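You operate a simulated robot arm through the tools that you are given. There is no shell and no other tool.

You run a simulated robot arm. Do the job below in one go: nothing can be reset, and whatever is moved stays where it is left.

TASK
Snug all five wheel nuts crosswise with the blue 2 Nm wrench.
Fine: the wheel on the bench; stop at each click; wrench back on its rest. Set down upright: what you pick out.

The check looks at the end state, three seconds after you hand in, the way a careful person would. Anything else that was tipped, shoved, dropped, spilled or broken makes it a failure.

THE ROBOT
A 7-joint arm with a two-finger parallel gripper, fixed in place. Base frame: the origin is on the floor under the middle of its stand, x ahead of it, y to its left, z up; the work surface is at about z = 700. Lengths are in mm, angles in degrees, forces in N, time in s.
With the tool pointing down near the work surface it reaches from about 240 to 700 mm from the base axis. Its first joint turns from -166.0 to 166.0 degrees. Payload 3.43 kg.
Tool frame: the origin (TCP) lies between the finger pads and is the grasp point; the fingertips stand 34 mm ahead of it; z points along the fingers, y is the line along which they close. Largest opening 128 mm; finger width 24, thickness 12; the body of the gripper, 48 by 130 mm, starts 96 mm behind the TCP.
Orientation is that of the tool frame in the base frame, as [roll, pitch, yaw] about the fixed x, y, z axes, in that order (R = Rz(yaw) Ry(pitch) Rx(roll)). With the fingers straight down and closing along the base's y, the tool's x points along the base's -x, its y along +y and its z along -z.

THE INTERFACE
- The arm moves only by the tool drive_tool. Its argument "rows" is a list of rows, each a list of 6 numbers: the shift along the tool's x, y, z in units of 30 mm (1.0 is 30 mm), then the turn, a rotation vector about the tool's x, y, z in units of 4 degrees (1.0 is 4 degrees). In form: [[x, y, z, wx, wy, wz], ...]. A call has 1 to 20 rows; each row shifts and turns the commanded pose from where the row before left it, along the tool's axes as they then stand. "jaw" is the gripper command, from -1 (shut) to 1 (fully open), values between in proportion, set as the call begins (left out, the last holds). A call with a number of a shift or a turn outside -1 to 1 is refused whole. A row lasts 0.2 s, in which the tool goes at most 50 mm and 8.6 degrees; a call with a longer step from one row to the next is refused whole, and so is a gripper value outside its range. Where a pose cannot be reached the arm comes as near as it can. A force on the tool above 90 N (or 10 N above the force at the start of the call, whichever is more), or a blocked arm, ends the call early, and 0.2 s more pass. The fingers move at their own pace (about 108 mm/s each) and stop on an object; they squeeze with about 37 N. The grip force told is the motor's: it shows also when the fingers shut on nothing. Time passes only in rows, and 0.2 s behind the last, so rows that do not move let the fingers close. It gives the time, the measured TCP pose, the force on the tool (base axes), the opening and the grip force at its end, in the units of the frame above (readings bear some noise), with the torque about the TCP (base axes, N m) and any sound that the robot's microphone picked up.
- Cameras (640 x 400 px; columns grow to the right, rows downward): "scene" is fixed at [50, 498.9, 1455.8]; the picture's right is [-0.48, -0.88, 0.00], its down [-0.47, 0.26, -0.84] and it looks along [0.74, -0.41, -0.54] (base axes); focal length 347 px, centre (320, 200). "wrist" rides on the gripper at [76, -11, -160] in the tool frame; the picture's right is [0.15, 0.99, 0.00], its down [-0.88, 0.13, -0.46] and it looks along [-0.45, 0.07, 0.89] (tool axes); focal length 234 px, centre (320, 200). There is no depth. A picture from a camera that has moved, and an enlarged one, comes with that camera's place and axes in the base frame and with its lens.
- snapshot(camera): a new picture of that camera. No time passes.
- move_column(by): slides the trunk up (or, below 0, down) by that many mm; the arm rides with it, the base frame stays. It gives what a move gives, with no picture.
- enlarge(camera, box): a new picture of the part [left, top, right, bottom] of that camera's present view, enlarged. No time passes.
- sign_off(): hands the job in; it is judged then, once.

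Nothing tells you positions but the pictures and the camera data. Unless the task says otherwise, let go and move clear before handing in.

The tools are called after "Emit:" as name(argument=value, ...) on one line, values as JSON. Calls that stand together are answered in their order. drive_tool: Moves the arm, as the interface text tells. Its arguments: {"type":"object","properties":{"rows":{"type":"array"},"jaw":{"type":"number"}},"required":["rows"]} The other tools are called the same way: move_column (by) moves the trunk up or down; snapshot (camera) takes a picture; enlarge (camera, box) takes an enlarged picture of a part of a camera's view; sign_off () hands the job in.

At the start:

```text
time: 0.0
eef_pos: [463.4, 24.1, 1169.2]
tool_rot: [180.0, 0.1, 179.9]
ft_force: [0.3, 0.4, 0.0]
wrist_torque: [0.0, 0.01, -0.01]
gripper_width: 127.7
grasp_force: 0.0
trunk travel left (down, up): [-250.0, 74.0]
```

scene: 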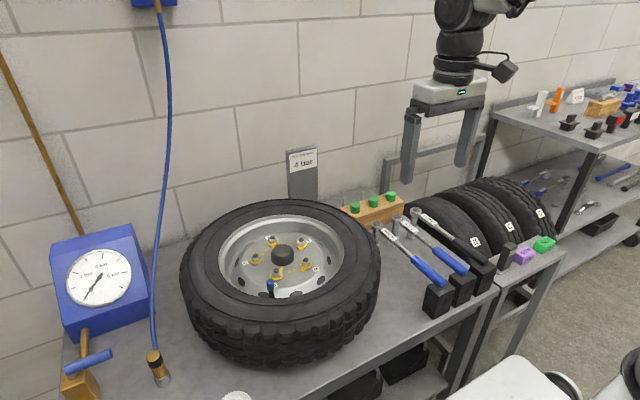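
wrist: 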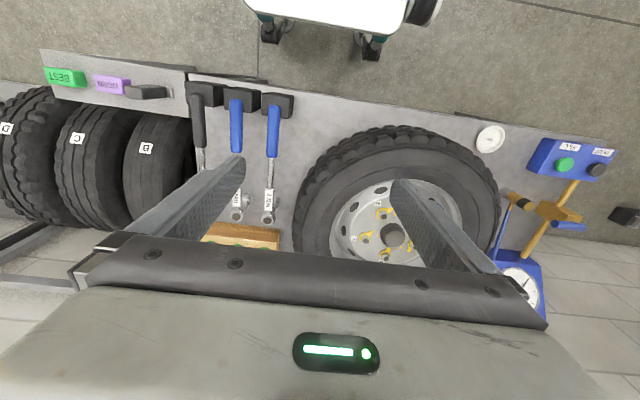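

I see a wheel lying on the bench with five nuts around a hub, and three torque wrenches (two blue-handled, one black) on rests to its right. I'll look closer first to read the labels and number the nuts.

Emit:
enlarge(camera="scene", box=[360, 180, 500, 320])

Emit:
enlarge(camera="scene", box=[220, 200, 350, 310])

Emit:
enlarge(camera="wrist", box=[180, 70, 310, 250])

Emit:
enlarge(camera="wrist", box=[300, 120, 500, 260])

```text
2.86 times, centred on (430, 250) of scene
camera zoom: at [50.0, 498.9, 1455.8], right [-0.48, -0.88, 0.0], down [-0.47, 0.26, -0.84], along [0.74, -0.41, -0.54], focal length 991 px, centre (6, 57)
```

zoom: 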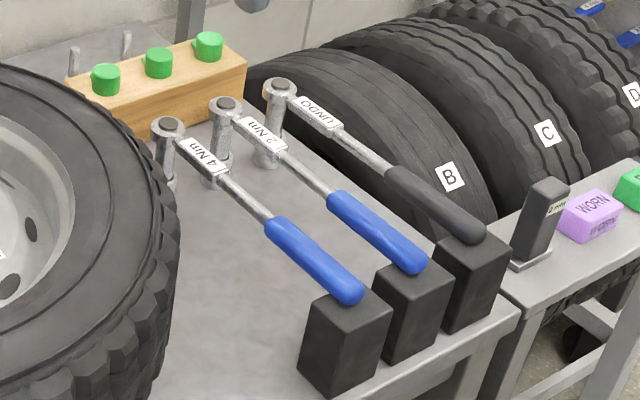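

```text
3.64 times, centred on (285, 255) of scene
camera zoom: at [50.0, 498.9, 1455.8], right [-0.48, -0.88, 0.0], down [-0.47, 0.26, -0.84], along [0.74, -0.41, -0.54], focal length 1261 px, centre (447, 0)
```

zoom: 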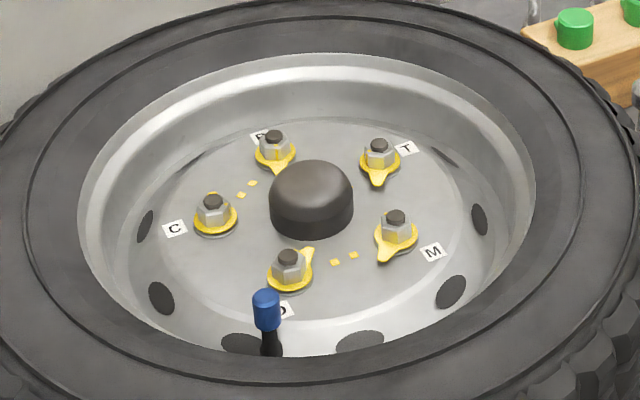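

```text
2.22 times, centred on (245, 160) of wrist
camera zoom: at [387.4, 14.0, 1329.1], right [-0.15, 0.99, 0.0], down [0.88, 0.13, 0.46], along [0.45, 0.07, -0.89], focal length 520 px, centre (487, 289)
```

zoom: 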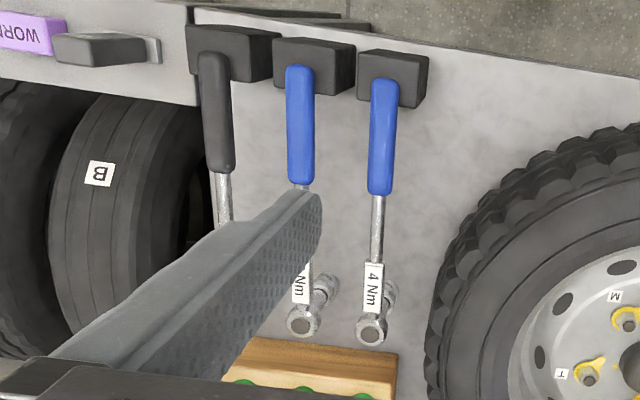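

```text
2.86 times, centred on (400, 190) of wrist
camera zoom: at [387.4, 14.0, 1329.1], right [-0.15, 0.99, 0.0], down [0.88, 0.13, 0.46], along [0.45, 0.07, -0.89], focal length 669 px, centre (91, 229)
```

zoom: 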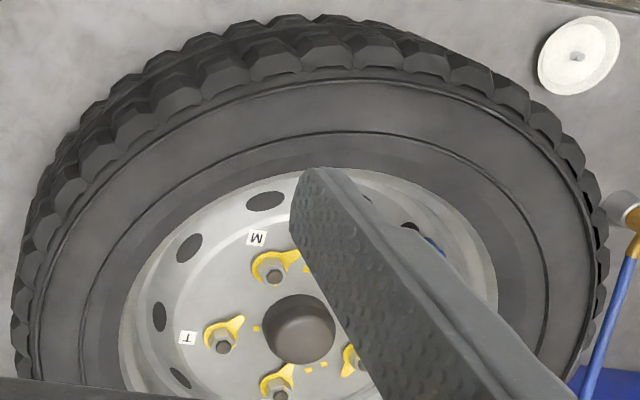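

The middle blue wrench is labelled 2 Nm, while the left blue one is 4 Nm and the black one is UNDO. The hub is at roughly (705, 248), with nuts lettered T, M, C and two more. I'll move the camera over the wheel to read the nuts properly.

Emit:
drive_tool(rows=[[-0.33, 0.94, 0, 0, 0, 0], [-0.33, 0.94, 0, 0, 0, 0], [-0.33, 0.94, 0, 0, 0, 0], [-0.33, 0.94, 0, 0, 0, 0], [-0.33, 0.94, 0, 0, 0, 0], [-0.33, 0.94, 0, 0, 0, 0], [-0.33, 0.94, 0, 0, 0, 0]], jaw=1)

Emit:
snapshot(camera="wrist")

Emit:
enlarge(camera="wrist", box=[220, 100, 420, 260])

Emit:
snapshot(camera="scene")

```text
time: 1.6
eef_pos: [531.7, 222.4, 1169.5]
tool_rot: [-179.9, 0.0, -179.8]
ft_force: [0.6, -0.3, -0.1]
wrist_torque: [-0.03, 0.01, -0.02]
gripper_width: 128.0
grasp_force: 0.0
trunk travel left (down, up): [-250.0, 74.0]
```

```text
taken
camera wrist: at [455.2, 212.5, 1329.3], right [-0.15, 0.99, 0.0], down [0.88, 0.13, 0.46], along [0.45, 0.07, -0.89], focal length 234 px, centre (320, 200)
```

wrist: 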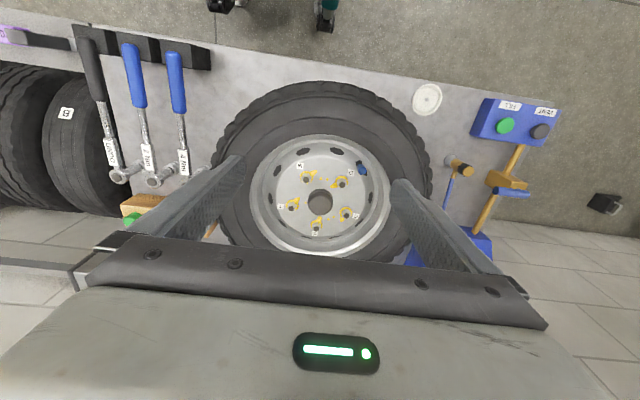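

```text
2.50 times, centred on (320, 180) of wrist
camera zoom: at [455.2, 212.5, 1329.3], right [-0.15, 0.99, 0.0], down [0.88, 0.13, 0.46], along [0.45, 0.07, -0.89], focal length 585 px, centre (320, 250)
```

zoom: 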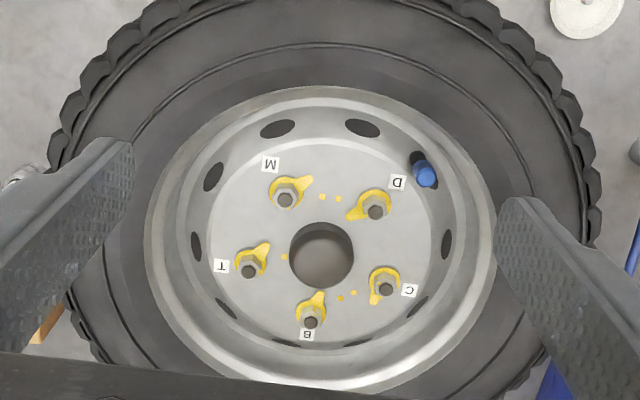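

```text
taken
```

scene: 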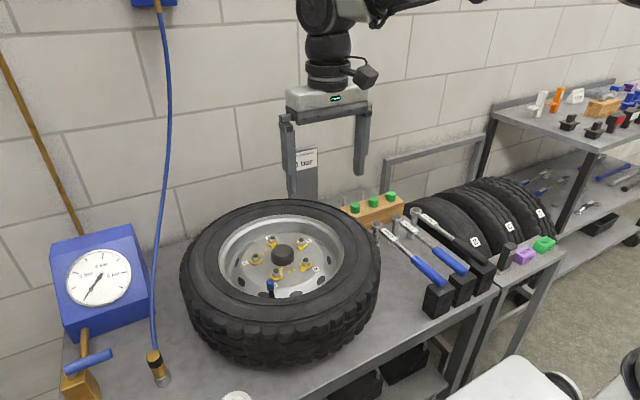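

The nut ring is centred near (714, 252), radius about 70, in circle order B, C, D, M, T. Each nut has a yellow pointer with an alignment dot clockwise of it, so the crosswise order is B, D, T, C, M. Next I'll look more closely at the wrench sockets and rests.

Emit:
enlarge(camera="scene", box=[368, 200, 432, 240])

Emit:
enlarge(camera="scene", box=[410, 230, 506, 320])

Emit:
enlarge(camera="scene", box=[235, 225, 345, 305])

Emit:
enlarge(camera="wrist", box=[280, 140, 370, 240])

```text
10.00 times, centred on (400, 220) of scene
camera zoom: at [50.0, 498.9, 1455.8], right [-0.48, -0.88, 0.0], down [-0.47, 0.26, -0.84], along [0.74, -0.41, -0.54], focal length 3469 px, centre (-480, 0)
```

zoom: 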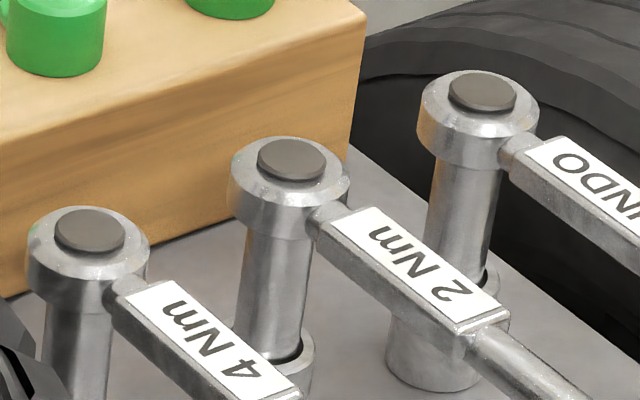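

```text
4.44 times, centred on (458, 275) of scene
camera zoom: at [50.0, 498.9, 1455.8], right [-0.48, -0.88, 0.0], down [-0.47, 0.26, -0.84], along [0.74, -0.41, -0.54], focal length 1542 px, centre (-293, -133)
```

zoom: 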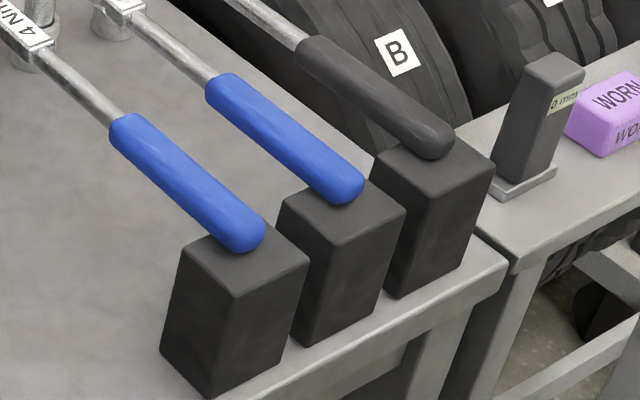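

```text
5.00 times, centred on (290, 265) of scene
camera zoom: at [50.0, 498.9, 1455.8], right [-0.48, -0.88, 0.0], down [-0.47, 0.26, -0.84], along [0.74, -0.41, -0.54], focal length 1734 px, centre (470, -125)
```

zoom: 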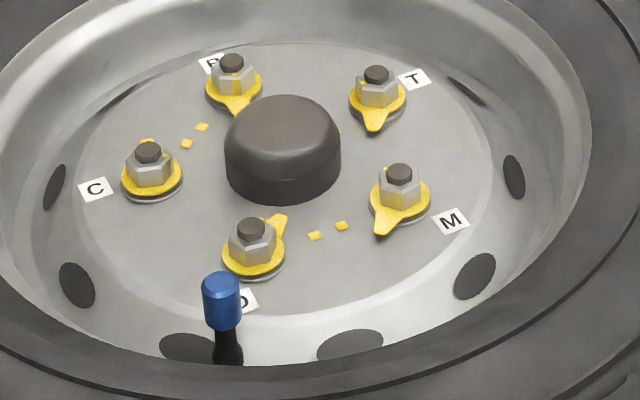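

```text
4.00 times, centred on (325, 190) of wrist
camera zoom: at [455.2, 212.5, 1329.3], right [-0.15, 0.99, 0.0], down [0.88, 0.13, 0.46], along [0.45, 0.07, -0.89], focal length 937 px, centre (300, 240)
```

zoom: 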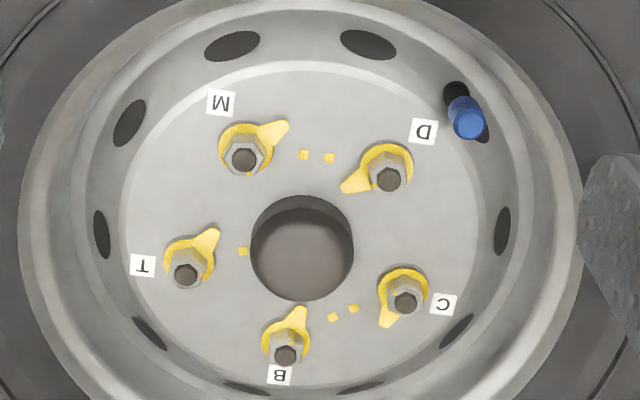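

The sockets stand in low cups on the bench and the handles rest on black blocks. I'll move above the 2 Nm handle, with the jaws half open to clear the neighbouring wrenches, and measure where it lies.

Emit:
drive_tool(rows=[[-0.015, -0.953, 0.43, 0, 0, 0], [-0.015, -0.953, 0.43, 0, 0, 0], [-0.015, -0.953, 0.43, 0, 0, 0], [-0.015, -0.953, 0.43, 0, 0, 0], [-0.015, -0.953, 0.43, 0, 0, 0], [-0.015, -0.953, 0.43, 0, 0, 0], [-0.015, -0.953, 0.43, 0, 0, 0], [-0.015, -0.953, 0.43, 0, 0, 0], [-0.015, -0.953, 0.43, 0, 0, 0], [-0.015, -0.953, 0.43, 0, 0, 0], [-0.015, -0.953, 0.43, 0, 0, 0], [-0.015, -0.953, 0.43, 0, 0, 0], [-0.015, -0.953, 0.43, 0, 0, 0]], jaw=0)

Emit:
snapshot(camera="wrist")

Emit:
snapshot(camera="scene")

```text
time: 4.4
eef_pos: [538.4, -150.1, 1002.0]
tool_rot: [-180.0, 0.0, -179.9]
ft_force: [0.2, 0.2, -0.2]
wrist_torque: [-0.05, 0.0, 0.01]
gripper_width: 63.9
grasp_force: 0.1
trunk travel left (down, up): [-250.0, 74.0]
```

```text
taken
camera wrist: at [462.3, -160.3, 1161.5], right [-0.15, 0.99, 0.0], down [0.88, 0.13, 0.46], along [0.45, 0.07, -0.89], focal length 234 px, centre (320, 200)
```

wrist: 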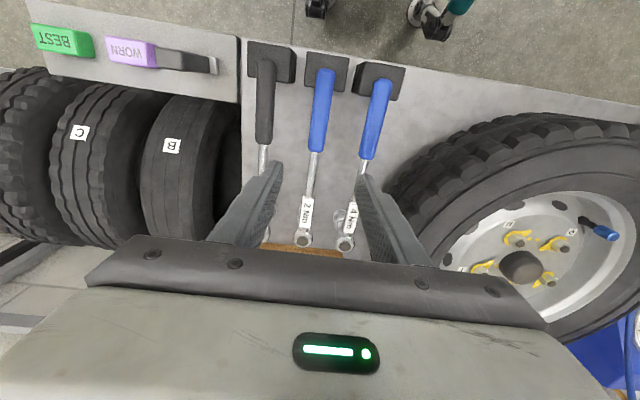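

```text
taken
```

scene: 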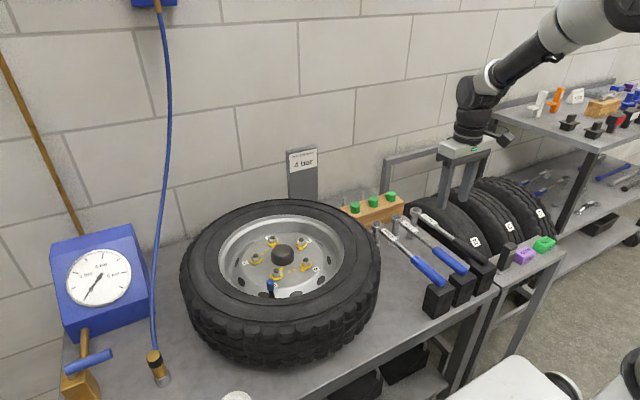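

Emit:
enlarge(camera="wrist", box=[240, 40, 420, 260])

Emit:
enlarge(camera="wrist", box=[380, 100, 640, 350])

Emit:
enlarge(camera="scene", box=[420, 130, 500, 200])

```text
1.82 times, centred on (330, 150) of wrist
camera zoom: at [462.3, -160.3, 1161.5], right [-0.15, 0.99, 0.0], down [0.88, 0.13, 0.46], along [0.45, 0.07, -0.89], focal length 426 px, centre (302, 291)
```

zoom: 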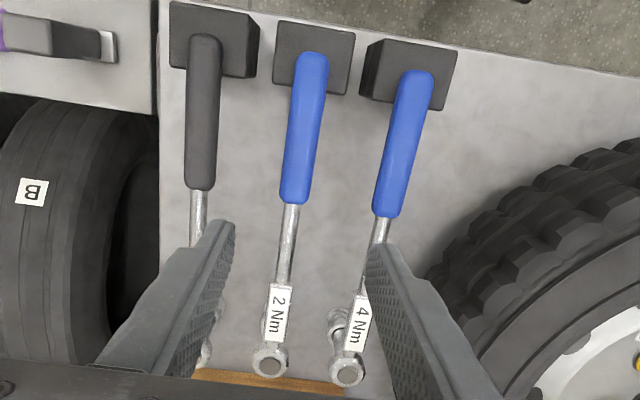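

```text
1.60 times, centred on (510, 225) of wrist
camera zoom: at [462.3, -160.3, 1161.5], right [-0.15, 0.99, 0.0], down [0.88, 0.13, 0.46], along [0.45, 0.07, -0.89], focal length 375 px, centre (16, 160)
```

zoom: 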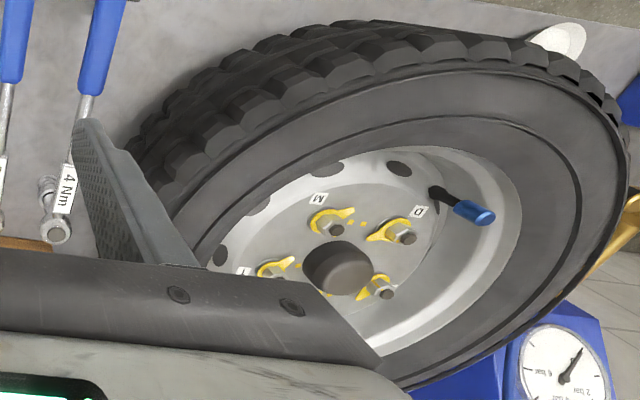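

```text
5.71 times, centred on (460, 165) of scene
camera zoom: at [50.0, 498.9, 1455.8], right [-0.48, -0.88, 0.0], down [-0.47, 0.26, -0.84], along [0.74, -0.41, -0.54], focal length 1982 px, centre (-480, 400)
```

zoom: 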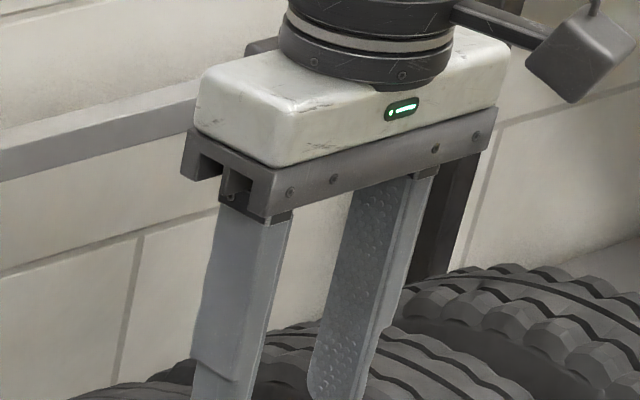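

The 2 Nm handle runs along x at y ≈ -154, from x ≈ 450 to 562 and z ≈ 798, with its head at x ≈ 722. I'll come straight down over the front part of the handle, without gripping yet, and check alignment.

Emit:
drive_tool(rows=[[-0.22, -0.13, 0.8, 0, 0, 0], [0, 0, 0.95, 0, 0, 0], [0, 0, 0.95, 0, 0, 0], [0, 0, 0.95, 0, 0, 0], [0, 0, 0.95, 0, 0, 0], [0, 0, 0.95, 0, 0, 0]], jaw=0)

Emit:
snapshot(camera="wrist")

Emit:
enlarge(camera="scene", box=[380, 190, 500, 310])

```text
time: 5.8
eef_pos: [545.5, -154.9, 836.0]
tool_rot: [-180.0, -0.1, -179.9]
ft_force: [0.3, 0.0, 0.6]
wrist_torque: [-0.01, -0.02, 0.01]
gripper_width: 63.9
grasp_force: 0.2
trunk travel left (down, up): [-250.0, 74.0]
```

```text
taken
camera wrist: at [469.4, -164.5, 995.9], right [-0.15, 0.99, 0.0], down [0.88, 0.13, 0.46], along [0.45, 0.07, -0.89], focal length 234 px, centre (320, 200)
```

wrist: 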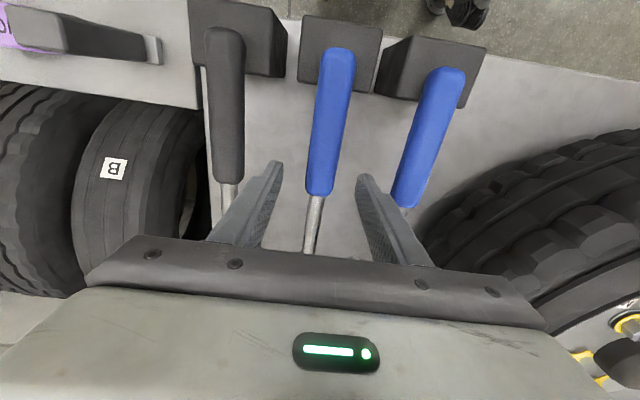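

```text
3.33 times, centred on (440, 250) of scene
camera zoom: at [50.0, 498.9, 1455.8], right [-0.48, -0.88, 0.0], down [-0.47, 0.26, -0.84], along [0.74, -0.41, -0.54], focal length 1156 px, centre (-80, 33)
```

zoom: 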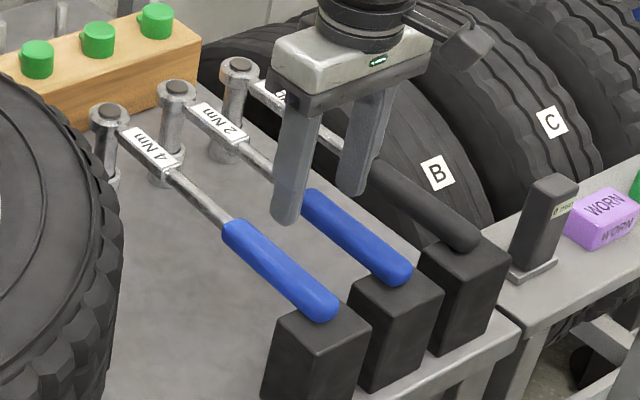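

Emit:
drive_tool(rows=[[0, 0.07, 0.45, 0, 0, 0], [0, 0, 0.45, 0, 0, 0]], jaw=0)

Emit:
enlarge(camera="scene", box=[400, 200, 500, 300])

Emit:
snapshot(camera="wrist")

```text
time: 6.4
eef_pos: [545.2, -151.4, 809.4]
tool_rot: [180.0, 0.1, -179.9]
ft_force: [-0.8, -0.2, -0.9]
wrist_torque: [0.01, -0.03, -0.01]
gripper_width: 64.1
grasp_force: 0.0
trunk travel left (down, up): [-250.0, 74.0]
```

```text
4.00 times, centred on (450, 250) of scene
camera zoom: at [50.0, 498.9, 1455.8], right [-0.48, -0.88, 0.0], down [-0.47, 0.26, -0.84], along [0.74, -0.41, -0.54], focal length 1387 px, centre (-200, 0)
```

zoom: 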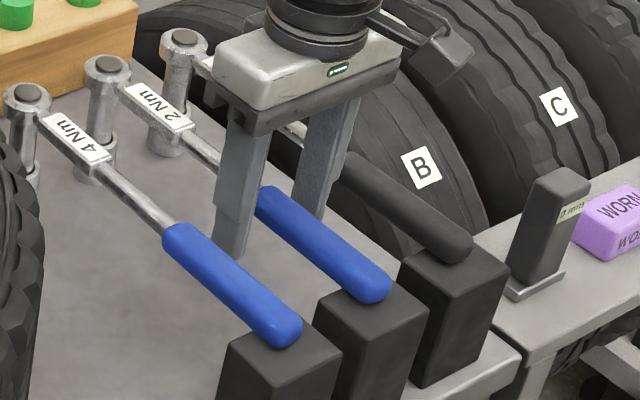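

```text
taken
camera wrist: at [468.9, -161.2, 968.8], right [-0.15, 0.99, 0.0], down [0.88, 0.13, 0.46], along [0.45, 0.07, -0.89], focal length 234 px, centre (320, 200)
```

wrist: 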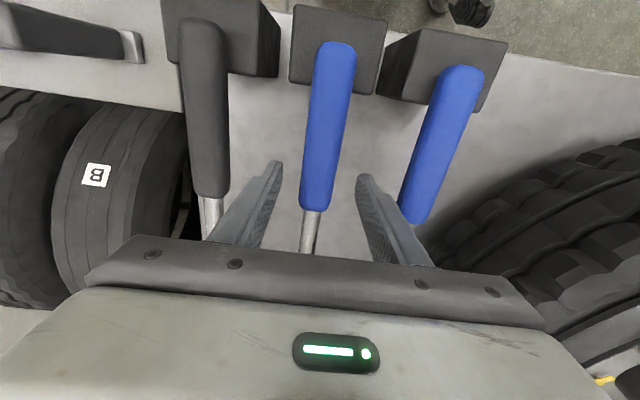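

Emit:
drive_tool(rows=[[0, 0, 0, 0, 0, 0], [0, 0, 0, 0, 0, 0], [0, 0, 0, 0, 0, 0], [0, 0, 0, 0, 0, 0]], jaw=-1)

Emit:
snapshot(camera="wrist")

Emit:
enlarge(camera="scene", box=[370, 200, 500, 300])

```text
time: 7.4
eef_pos: [545.0, -152.3, 810.1]
tool_rot: [-180.0, 0.0, -180.0]
ft_force: [-0.2, -2.0, 1.2]
wrist_torque: [-0.07, -0.27, -0.27]
gripper_width: 25.8
grasp_force: 36.9
trunk travel left (down, up): [-250.0, 74.0]
```

```text
taken
camera wrist: at [468.8, -161.4, 969.0], right [-0.15, 0.99, 0.0], down [0.88, 0.13, 0.46], along [0.45, 0.07, -0.89], focal length 234 px, centre (320, 200)
```

wrist: 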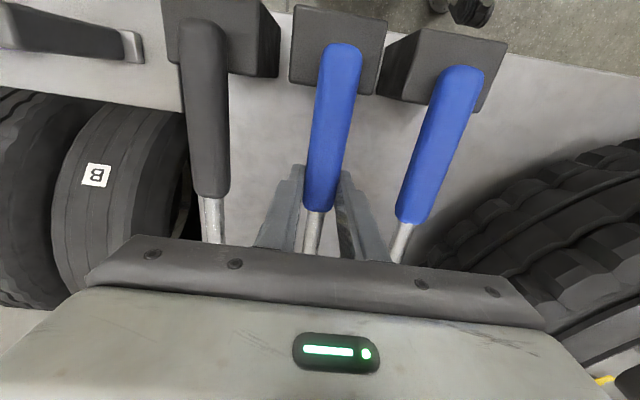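

```text
4.00 times, centred on (435, 250) of scene
camera zoom: at [50.0, 498.9, 1455.8], right [-0.48, -0.88, 0.0], down [-0.47, 0.26, -0.84], along [0.74, -0.41, -0.54], focal length 1387 px, centre (-140, 0)
```

zoom: 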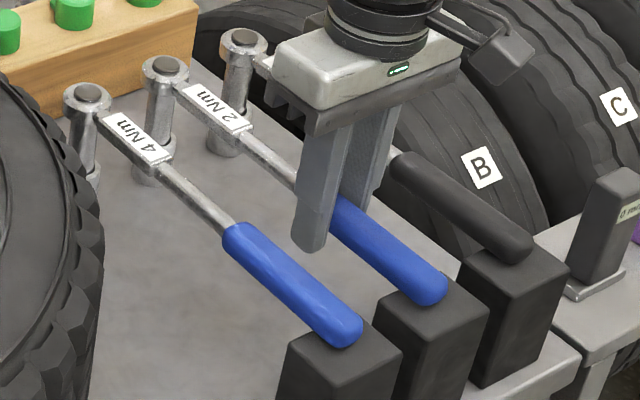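

The handle is gripped at 25.8 mm. I'll lift a little and check for weight and droop.

Emit:
drive_tool(rows=[[0, 0, -0.25, 0, 0, 0], [0, 0, -0.25, 0, 0, 0], [0, 0, 0, 0, 0, 0]], jaw=-1)

Emit:
enlarge(camera="scene", box=[370, 190, 500, 300])

```text
time: 8.2
eef_pos: [544.1, -151.9, 823.9]
tool_rot: [-180.0, -0.1, 180.0]
ft_force: [-0.5, 0.8, -5.6]
wrist_torque: [0.01, 0.5, 0.0]
gripper_width: 26.1
grasp_force: 37.4
trunk travel left (down, up): [-250.0, 74.0]
```

```text
3.64 times, centred on (435, 245) of scene
camera zoom: at [50.0, 498.9, 1455.8], right [-0.48, -0.88, 0.0], down [-0.47, 0.26, -0.84], along [0.74, -0.41, -0.54], focal length 1261 px, centre (-98, 36)
```

zoom: 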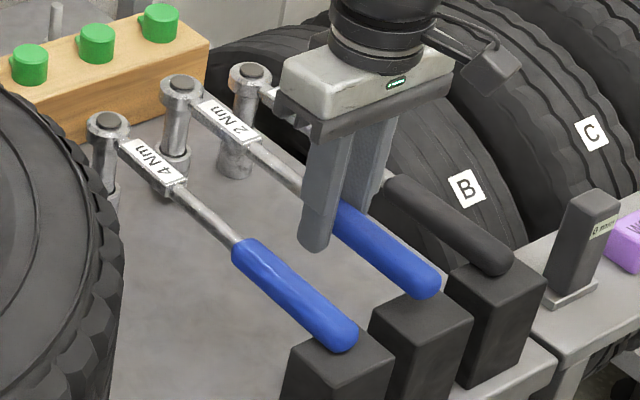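

Emit:
drive_tool(rows=[[0, 0, -0.5, 0, 0, 0], [0, 0, -0.5, 0, 0, 0], [0, 0, -0.5, 0, 0, 0], [0, 0, 0, 0, 0, 0], [0, 0, 0, 0, 0, 0]], jaw=-1)

Emit:
enlarge(camera="scene", box=[370, 190, 500, 300])

Emit:
enlarge(camera="scene", box=[380, 190, 444, 230])

```text
time: 9.4
eef_pos: [544.4, -150.6, 868.6]
tool_rot: [-179.9, 0.0, -180.0]
ft_force: [0.8, 0.4, -5.8]
wrist_torque: [-0.01, 0.5, 0.02]
gripper_width: 25.8
grasp_force: 37.3
trunk travel left (down, up): [-250.0, 74.0]
```

```text
3.64 times, centred on (435, 245) of scene
camera zoom: at [50.0, 498.9, 1455.8], right [-0.48, -0.88, 0.0], down [-0.47, 0.26, -0.84], along [0.74, -0.41, -0.54], focal length 1261 px, centre (-98, 36)
```

zoom: 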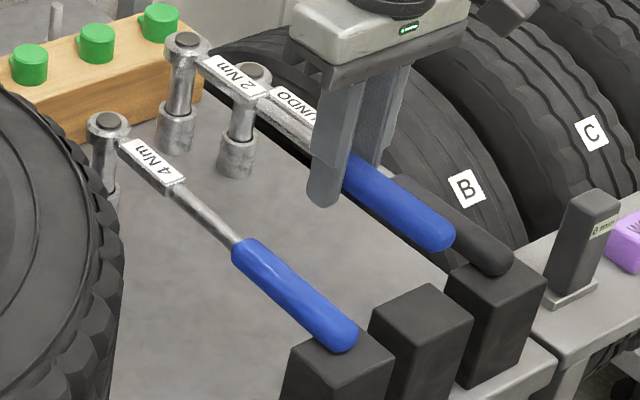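

```text
10.00 times, centred on (412, 210) of scene
camera zoom: at [50.0, 498.9, 1455.8], right [-0.48, -0.88, 0.0], down [-0.47, 0.26, -0.84], along [0.74, -0.41, -0.54], focal length 3469 px, centre (-600, 100)
```

zoom: 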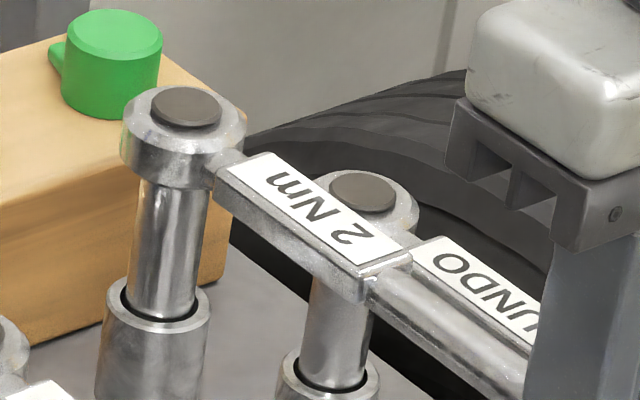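

The wrench is held level without droop: about 0.58 kg, with the socket built into its lower end. I'll raise it well clear of the other wrenches and the tyre, then carry it over toward the wheel.

Emit:
drive_tool(rows=[[0, 0, -0.6, 0, 0, 0], [0, 0, -0.95, 0, 0, 0], [0, 0, -0.95, 0, 0, 0], [0, 0, -0.95, 0, 0, 0], [0, 0, -0.95, 0, 0, 0], [0, 0, -0.95, 0, 0, 0], [0, 0, -0.6, 0, 0, 0]], jaw=-1)

Emit:
drive_tool(rows=[[0, 0.5, 0, 0, 0, 0], [0, 0.9, 0, 0, 0, 0], [0, 0.9, 0, 0, 0, 0], [0, 0.9, 0, 0, 0, 0], [0, 0.9, 0, 0, 0, 0], [0, 0.9, 0, 0, 0, 0], [0, 0.9, 0, 0, 0, 0], [0, 0.9, 0, 0, 0, 0], [0, 0.9, 0, 0, 0, 0], [0, 0.9, 0, 0, 0, 0], [0, 0.9, 0, 0, 0, 0], [0, 0.5, 0, 0, 0, 0], [0, 0, 0, 0, 0, 0]], jaw=-1)

Emit:
snapshot(camera="wrist")

Emit:
snapshot(camera="scene")

```text
time: 11.0
eef_pos: [544.7, -150.9, 1046.5]
tool_rot: [179.9, 0.1, -179.9]
ft_force: [-0.4, 0.4, -5.9]
wrist_torque: [0.01, 0.47, -0.02]
gripper_width: 25.8
grasp_force: 36.7
trunk travel left (down, up): [-250.0, 74.0]
```

```text
time: 13.8
eef_pos: [544.5, 148.9, 1045.8]
tool_rot: [180.0, -0.1, -180.0]
ft_force: [0.1, 0.1, -6.6]
wrist_torque: [-0.02, 0.46, 0.0]
gripper_width: 25.8
grasp_force: 37.5
trunk travel left (down, up): [-250.0, 74.0]
```

```text
taken
camera wrist: at [468.7, 138.7, 1206.4], right [-0.15, 0.99, 0.0], down [0.88, 0.13, 0.45], along [0.45, 0.07, -0.89], focal length 234 px, centre (320, 200)
```

wrist: 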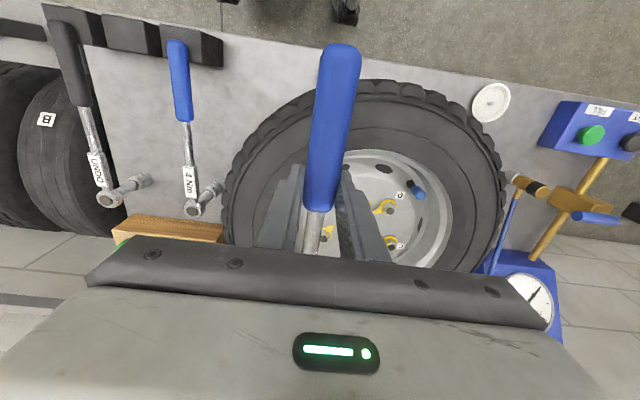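

```text
taken
```

scene: 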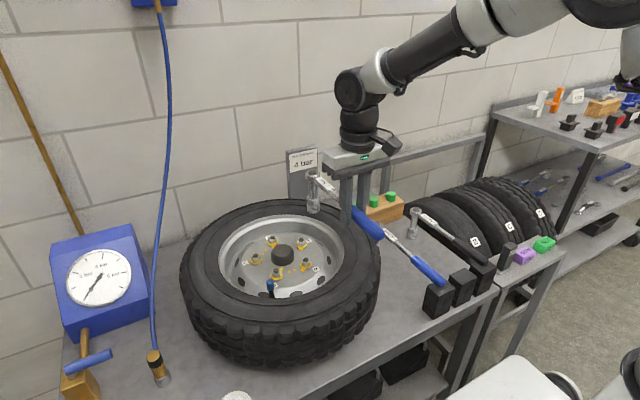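

Emit:
enlarge(camera="scene", box=[290, 160, 370, 220])

Emit:
enlarge(camera="scene", box=[230, 220, 350, 310])

Emit:
enlarge(camera="wrist", box=[350, 140, 450, 260])

```text
6.67 times, centred on (330, 190) of scene
camera zoom: at [50.0, 498.9, 1455.8], right [-0.48, -0.88, 0.0], down [-0.47, 0.26, -0.84], along [0.74, -0.41, -0.54], focal length 2312 px, centre (253, 267)
```

zoom: 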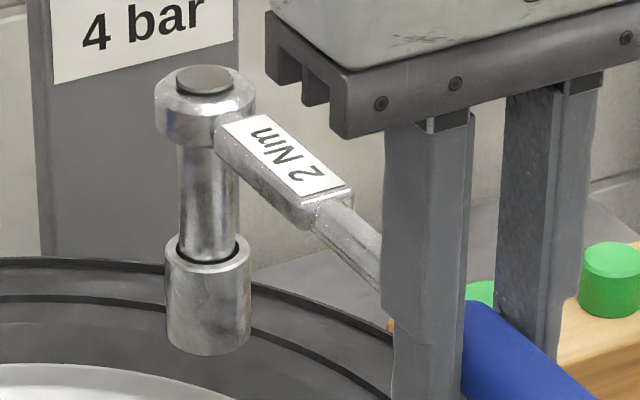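

```text
4.44 times, centred on (290, 265) of scene
camera zoom: at [50.0, 498.9, 1455.8], right [-0.48, -0.88, 0.0], down [-0.47, 0.26, -0.84], along [0.74, -0.41, -0.54], focal length 1542 px, centre (453, -89)
```

zoom: 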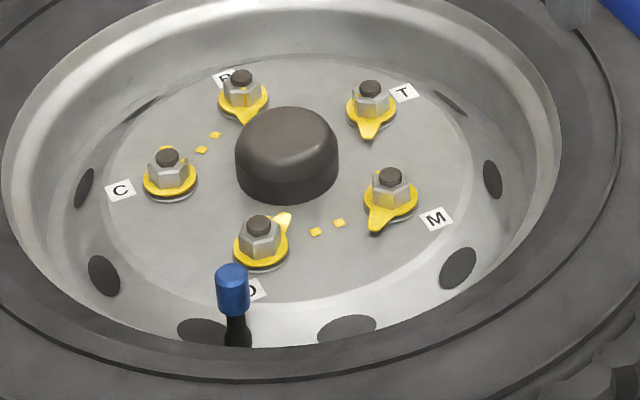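

```text
3.33 times, centred on (400, 200) of wrist
camera zoom: at [468.7, 138.7, 1206.4], right [-0.15, 0.99, 0.0], down [0.88, 0.13, 0.45], along [0.45, 0.07, -0.89], focal length 781 px, centre (53, 200)
```

zoom: 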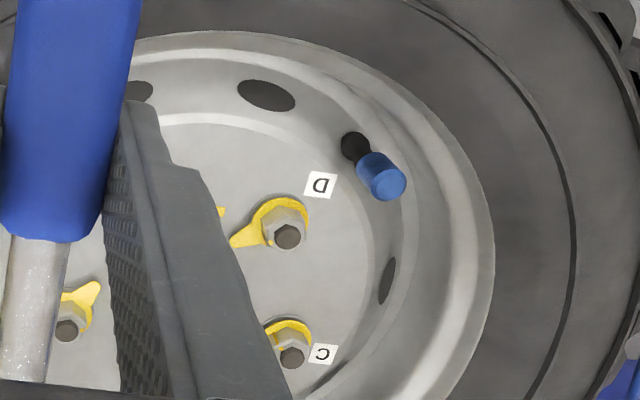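

The wrench is over the wheel and holding steady. I'll zoom right in on the nuts to get their hex orientation and exact positions before lowering the socket.

Emit:
enlarge(camera="wrist", box=[374, 194, 406, 218])

Emit:
enlarge(camera="scene", box=[290, 252, 322, 272])

Emit:
enlarge(camera="scene", box=[260, 262, 292, 282])

```text
16.00 times, centred on (390, 206) of wrist
camera zoom: at [468.7, 138.7, 1206.4], right [-0.15, 0.99, 0.0], down [0.88, 0.13, 0.45], along [0.45, 0.07, -0.89], focal length 3747 px, centre (-800, 104)
```

zoom: 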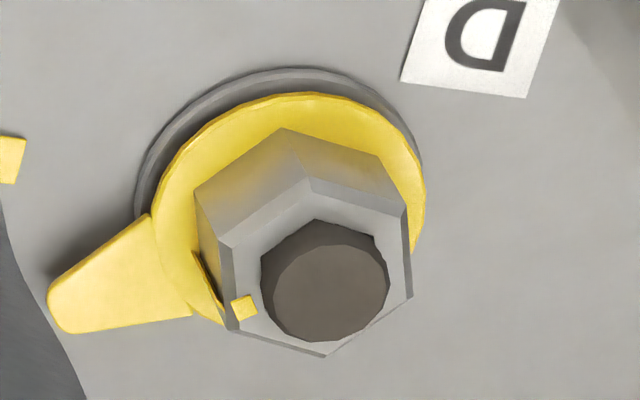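

```text
16.00 times, centred on (306, 262) of scene
camera zoom: at [50.0, 498.9, 1455.8], right [-0.48, -0.88, 0.0], down [-0.47, 0.26, -0.84], along [0.74, -0.41, -0.54], focal length 5550 px, centre (544, -792)
```

zoom: 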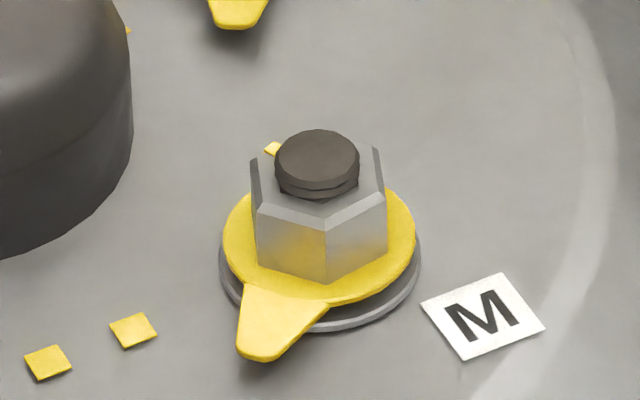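

```text
16.00 times, centred on (276, 272) of scene
camera zoom: at [50.0, 498.9, 1455.8], right [-0.48, -0.88, 0.0], down [-0.47, 0.26, -0.84], along [0.74, -0.41, -0.54], focal length 5550 px, centre (1024, -952)
```

zoom: 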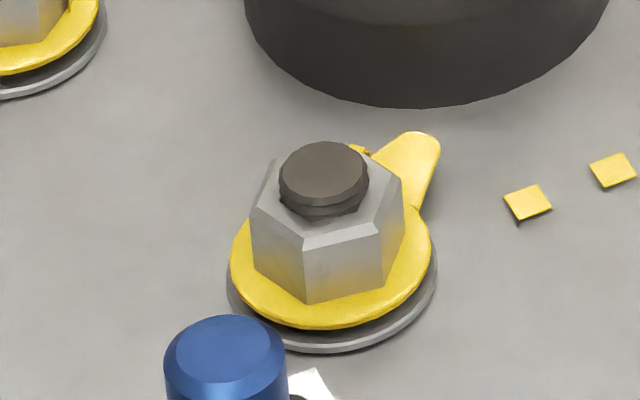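

The nuts are hex with small index marks, and the stud tips are near z ≈ 842. I'll start with M, then go B, D, T, C, which is a star order. Next I swing the wrench so its handle is about 215° and the socket is above M.

Emit:
drive_tool(rows=[[0.56, -0.72, 0, 0, 0, 0], [0.56, -0.72, 0, 0, 0, 0], [0, 0, 0, 0, 0, -0.6], [0, 0, 0, 0, 0, -0.95], [0, 0, 0, 0, 0, -0.95], [0, 0, 0, 0, 0, -0.95], [0, 0, 0, 0, 0, -0.95], [0, 0, 0, 0, 0, -0.95], [0, 0, 0, 0, 0, -0.95], [0, 0, 0, 0, 0, -0.95], [0, 0, 0, 0, 0, -0.95], [0, 0, 0, 0, 0, -0.55], [0, 0, 0.6, 0, 0, 0], [0, 0, 0.6, 0, 0, 0], [0, 0, 0.6, 0, 0, 0], [0, 0, 0.4, 0, 0, 0], [0, 0, 0, 0, 0, 0]], jaw=-1)

Emit:
snapshot(camera="scene")

Emit:
enlarge(camera="scene", box=[240, 190, 360, 290])

Emit:
snapshot(camera="wrist")

```text
time: 17.4
eef_pos: [512.2, 103.6, 981.4]
tool_rot: [180.0, 0.0, -145.0]
ft_force: [-0.1, 0.1, -6.7]
wrist_torque: [-0.25, 0.38, 0.01]
gripper_width: 25.6
grasp_force: 36.5
trunk travel left (down, up): [-250.0, 74.0]
```

```text
taken
```

scene: 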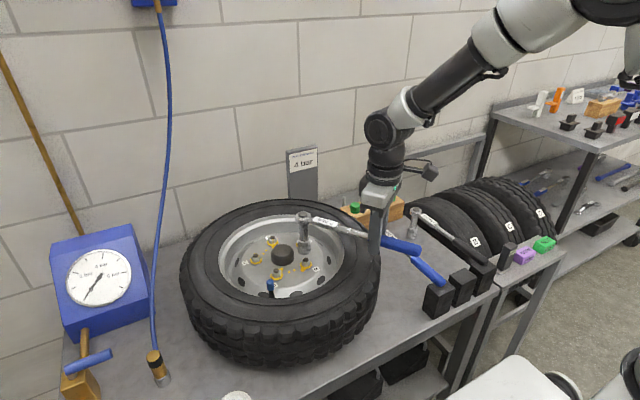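

```text
4.00 times, centred on (300, 240) of scene
camera zoom: at [50.0, 498.9, 1455.8], right [-0.48, -0.88, 0.0], down [-0.47, 0.26, -0.84], along [0.74, -0.41, -0.54], focal length 1387 px, centre (400, 40)
```

zoom: 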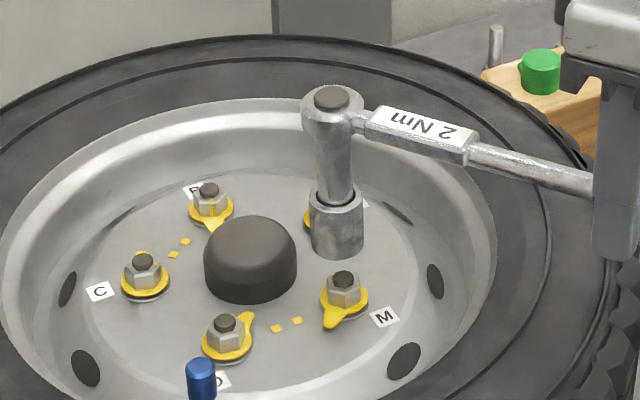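

```text
taken
camera wrist: at [455.8, 53.4, 1140.1], right [-0.69, 0.73, 0.0], down [0.65, 0.61, 0.46], along [0.33, 0.31, -0.89], focal length 234 px, centre (320, 200)
```

wrist: 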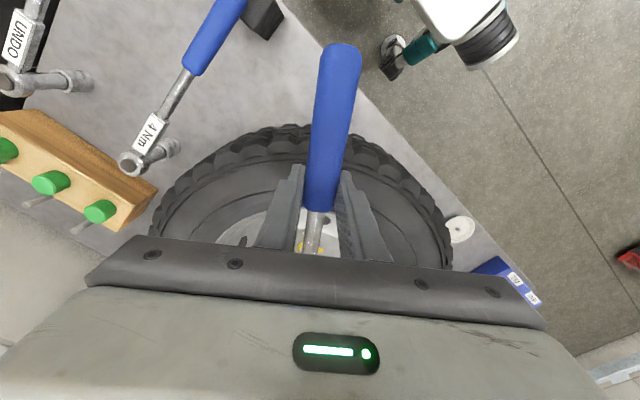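

The socket is hovering near M. In the picture its axis sits about 3.5 mm left of the nut's axis, so I'll correct that, lower closer, and check again.

Emit:
drive_tool(rows=[[0.104, -0.052, 0.25, 0, 0, 0], [0, 0, 0.25, 0, 0, 0], [0, 0, 0.2, 0, 0, 0], [0, 0, 0, 0, 0, 0]], jaw=-1)

Emit:
enlarge(camera="scene", box=[270, 200, 350, 280])

Emit:
enlarge(camera="scene", box=[288, 245, 320, 275])

```text
time: 18.4
eef_pos: [508.9, 100.3, 958.9]
tool_rot: [180.0, 0.1, -145.0]
ft_force: [1.1, 0.1, -6.2]
wrist_torque: [-0.28, 0.42, -0.02]
gripper_width: 25.7
grasp_force: 36.8
trunk travel left (down, up): [-250.0, 74.0]
```

```text
5.00 times, centred on (310, 240) of scene
camera zoom: at [50.0, 498.9, 1455.8], right [-0.48, -0.88, 0.0], down [-0.47, 0.26, -0.84], along [0.74, -0.41, -0.54], focal length 1734 px, centre (370, 0)
```

zoom: 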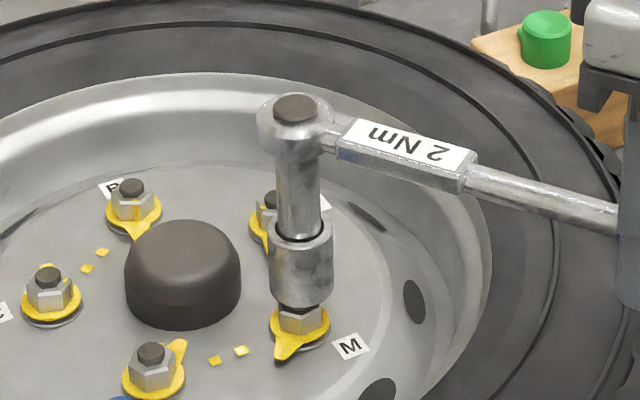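

```text
13.33 times, centred on (304, 260) of scene
camera zoom: at [50.0, 498.9, 1455.8], right [-0.48, -0.88, 0.0], down [-0.47, 0.26, -0.84], along [0.74, -0.41, -0.54], focal length 4625 px, centre (533, -600)
```

zoom: 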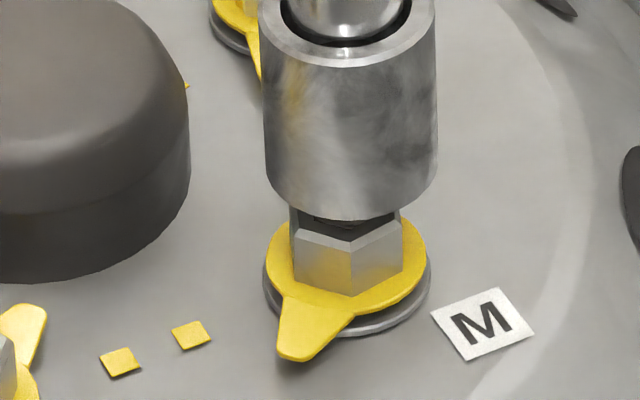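

Laterally aligned within half a millimetre, and the socket bottom is about 7 mm above the stud tip. I'll lower gently and watch the force.

Emit:
drive_tool(rows=[[0, 0, 0.1, 0, 0, 0], [0, 0, 0.1, 0, 0, 0], [0, 0, 0.1, 0, 0, 0], [0, 0, 0.05, 0, 0, 0], [0, 0, 0, 0, 0, 0]], jaw=-1)

Emit:
enlarge(camera="scene", box=[288, 245, 320, 275])

```text
time: 19.6
eef_pos: [509.7, 101.6, 949.9]
tool_rot: [-180.0, 0.2, -144.8]
ft_force: [-3.4, 1.3, 4.4]
wrist_torque: [0.9, -0.41, 0.64]
gripper_width: 25.6
grasp_force: 37.3
trunk travel left (down, up): [-250.0, 74.0]
```

```text
13.33 times, centred on (304, 260) of scene
camera zoom: at [50.0, 498.9, 1455.8], right [-0.48, -0.88, 0.0], down [-0.47, 0.26, -0.84], along [0.74, -0.41, -0.54], focal length 4625 px, centre (533, -600)
```

zoom: 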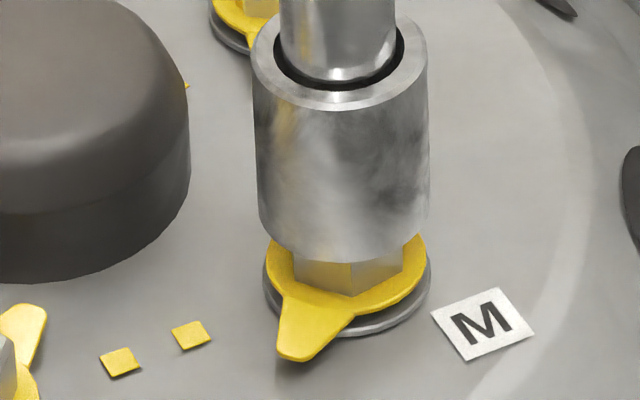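

The stud has entered the socket and it is now resting lightly (~10 N) on the nut's top, with the hex not yet lined up. M's flats lie near 9.5° mod 60, so I'll rotate a few degrees about the nut axis to find engagement.

Emit:
drive_tool(rows=[[-0.004, -0.209, 0, 0, 0, -0.5], [-0.004, -0.209, 0, 0, 0, -0.5], [0, 0, 0, 0, 0, 0]], jaw=-1)

Emit:
enlarge(camera="scene", box=[288, 245, 320, 275])

```text
time: 20.4
eef_pos: [515.5, 91.2, 949.1]
tool_rot: [179.9, -0.2, -141.0]
ft_force: [-3.7, 2.9, -8.1]
wrist_torque: [-0.17, 0.95, 0.86]
gripper_width: 25.7
grasp_force: 37.3
trunk travel left (down, up): [-250.0, 74.0]
```

```text
13.33 times, centred on (304, 260) of scene
camera zoom: at [50.0, 498.9, 1455.8], right [-0.48, -0.88, 0.0], down [-0.47, 0.26, -0.84], along [0.74, -0.41, -0.54], focal length 4625 px, centre (533, -600)
```

zoom: 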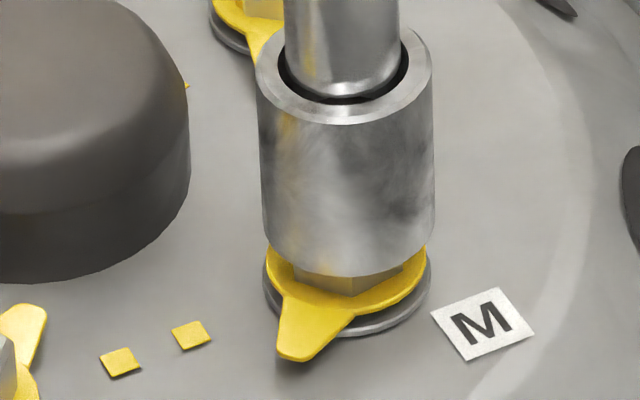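

The force dropped and the socket sank a few mm: it engaged at a handle angle of about 219°. I'll continue lowering gently until it seats.

Emit:
drive_tool(rows=[[0, 0, 0.1, 0, 0, 0], [0, 0, 0.1, 0, 0, 0], [0, 0, 0, 0, 0, 0]], jaw=-1)

Emit:
enlarge(camera="scene", box=[288, 245, 320, 275])

```text
time: 21.2
eef_pos: [516.2, 90.1, 943.0]
tool_rot: [-180.0, 0.0, -140.9]
ft_force: [-2.5, 3.4, -5.2]
wrist_torque: [0.29, 0.44, 0.84]
gripper_width: 25.4
grasp_force: 37.0
trunk travel left (down, up): [-250.0, 74.0]
```

```text
13.33 times, centred on (304, 260) of scene
camera zoom: at [50.0, 498.9, 1455.8], right [-0.48, -0.88, 0.0], down [-0.47, 0.26, -0.84], along [0.74, -0.41, -0.54], focal length 4625 px, centre (533, -600)
```

zoom: 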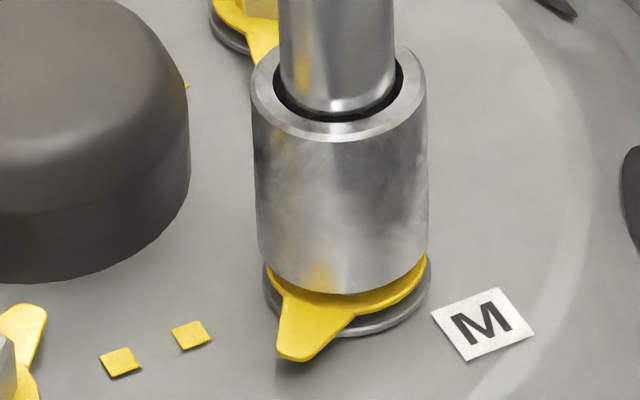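

Emit:
drive_tool(rows=[[0, 0.05, 0.05, 0, 0, 0], [0, 0, 0.05, 0, 0, 0], [0, 0, 0, 0, 0, 0]], jaw=-1)

Emit:
enlarge(camera="scene", box=[288, 245, 320, 275])

```text
time: 22.0
eef_pos: [516.2, 90.9, 940.6]
tool_rot: [-180.0, 0.0, -141.0]
ft_force: [-0.2, 1.0, -4.5]
wrist_torque: [-0.15, 0.36, 0.17]
gripper_width: 25.5
grasp_force: 36.9
trunk travel left (down, up): [-250.0, 74.0]
```

```text
13.33 times, centred on (304, 260) of scene
camera zoom: at [50.0, 498.9, 1455.8], right [-0.48, -0.88, 0.0], down [-0.47, 0.26, -0.84], along [0.74, -0.41, -0.54], focal length 4625 px, centre (533, -600)
```

zoom: 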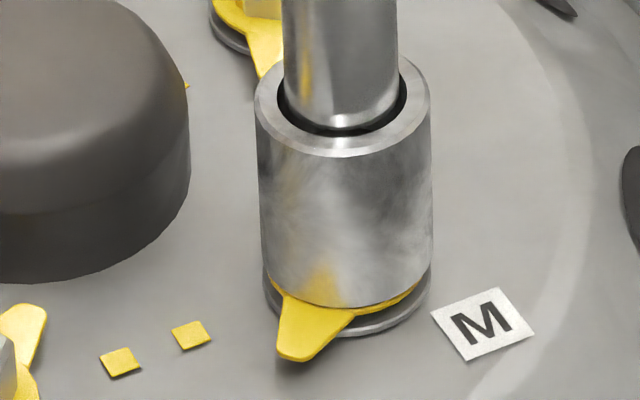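

The socket is fully seated on M with almost no side load. Now I'll turn clockwise in small steps around the nut axis, listening for the click.

Emit:
drive_tool(rows=[[0.0021, 0.2142, 0, 0, 0, 0.5], [0.0021, 0.2142, 0, 0, 0, 0.5]], jaw=-1)

Emit:
enlarge(camera="scene", box=[288, 245, 320, 275])

```text
time: 22.6
eef_pos: [508.1, 102.5, 939.9]
tool_rot: [-180.0, 0.0, -145.0]
ft_force: [-0.3, 1.4, -5.6]
wrist_torque: [-0.13, 0.43, 0.36]
gripper_width: 25.8
grasp_force: 37.2
trunk travel left (down, up): [-250.0, 74.0]
```

```text
13.33 times, centred on (304, 260) of scene
camera zoom: at [50.0, 498.9, 1455.8], right [-0.48, -0.88, 0.0], down [-0.47, 0.26, -0.84], along [0.74, -0.41, -0.54], focal length 4625 px, centre (533, -600)
```

zoom: 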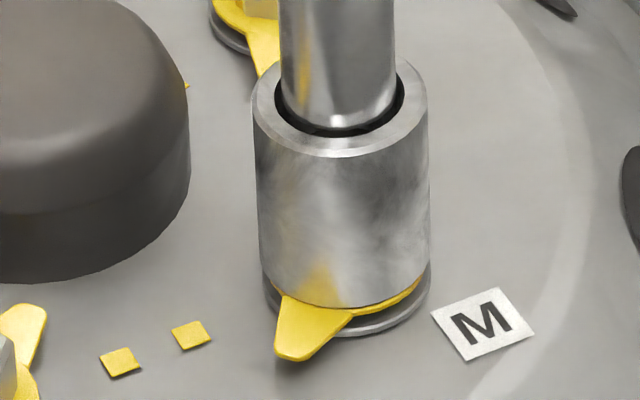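

Emit:
drive_tool(rows=[[0.0021, 0.2142, 0, 0, 0, 0.5], [0.0021, 0.2142, 0, 0, 0, 0.5], [0.0021, 0.2142, 0, 0, 0, 0.5], [0.0021, 0.2142, 0, 0, 0, 0.5]], jaw=-1)

Emit:
enlarge(camera="scene", box=[288, 245, 320, 275])

```text
time: 23.6
eef_pos: [494.4, 124.8, 939.0]
tool_rot: [-179.9, 0.0, -153.0]
ft_force: [-1.0, 0.6, -6.5]
wrist_torque: [-0.25, 0.42, 0.52]
gripper_width: 25.3
grasp_force: 37.2
trunk travel left (down, up): [-250.0, 74.0]
```

```text
13.33 times, centred on (304, 260) of scene
camera zoom: at [50.0, 498.9, 1455.8], right [-0.48, -0.88, 0.0], down [-0.47, 0.26, -0.84], along [0.74, -0.41, -0.54], focal length 4625 px, centre (533, -600)
```

zoom: 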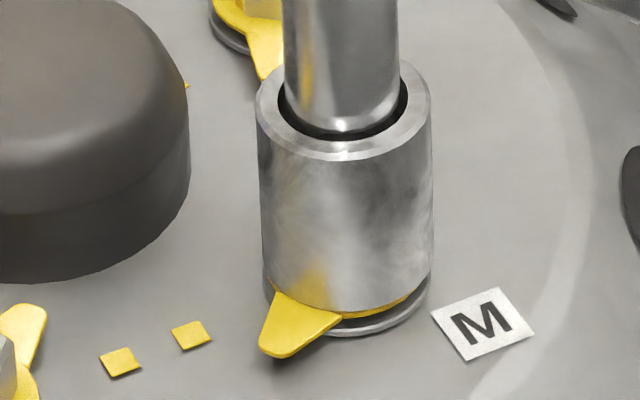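

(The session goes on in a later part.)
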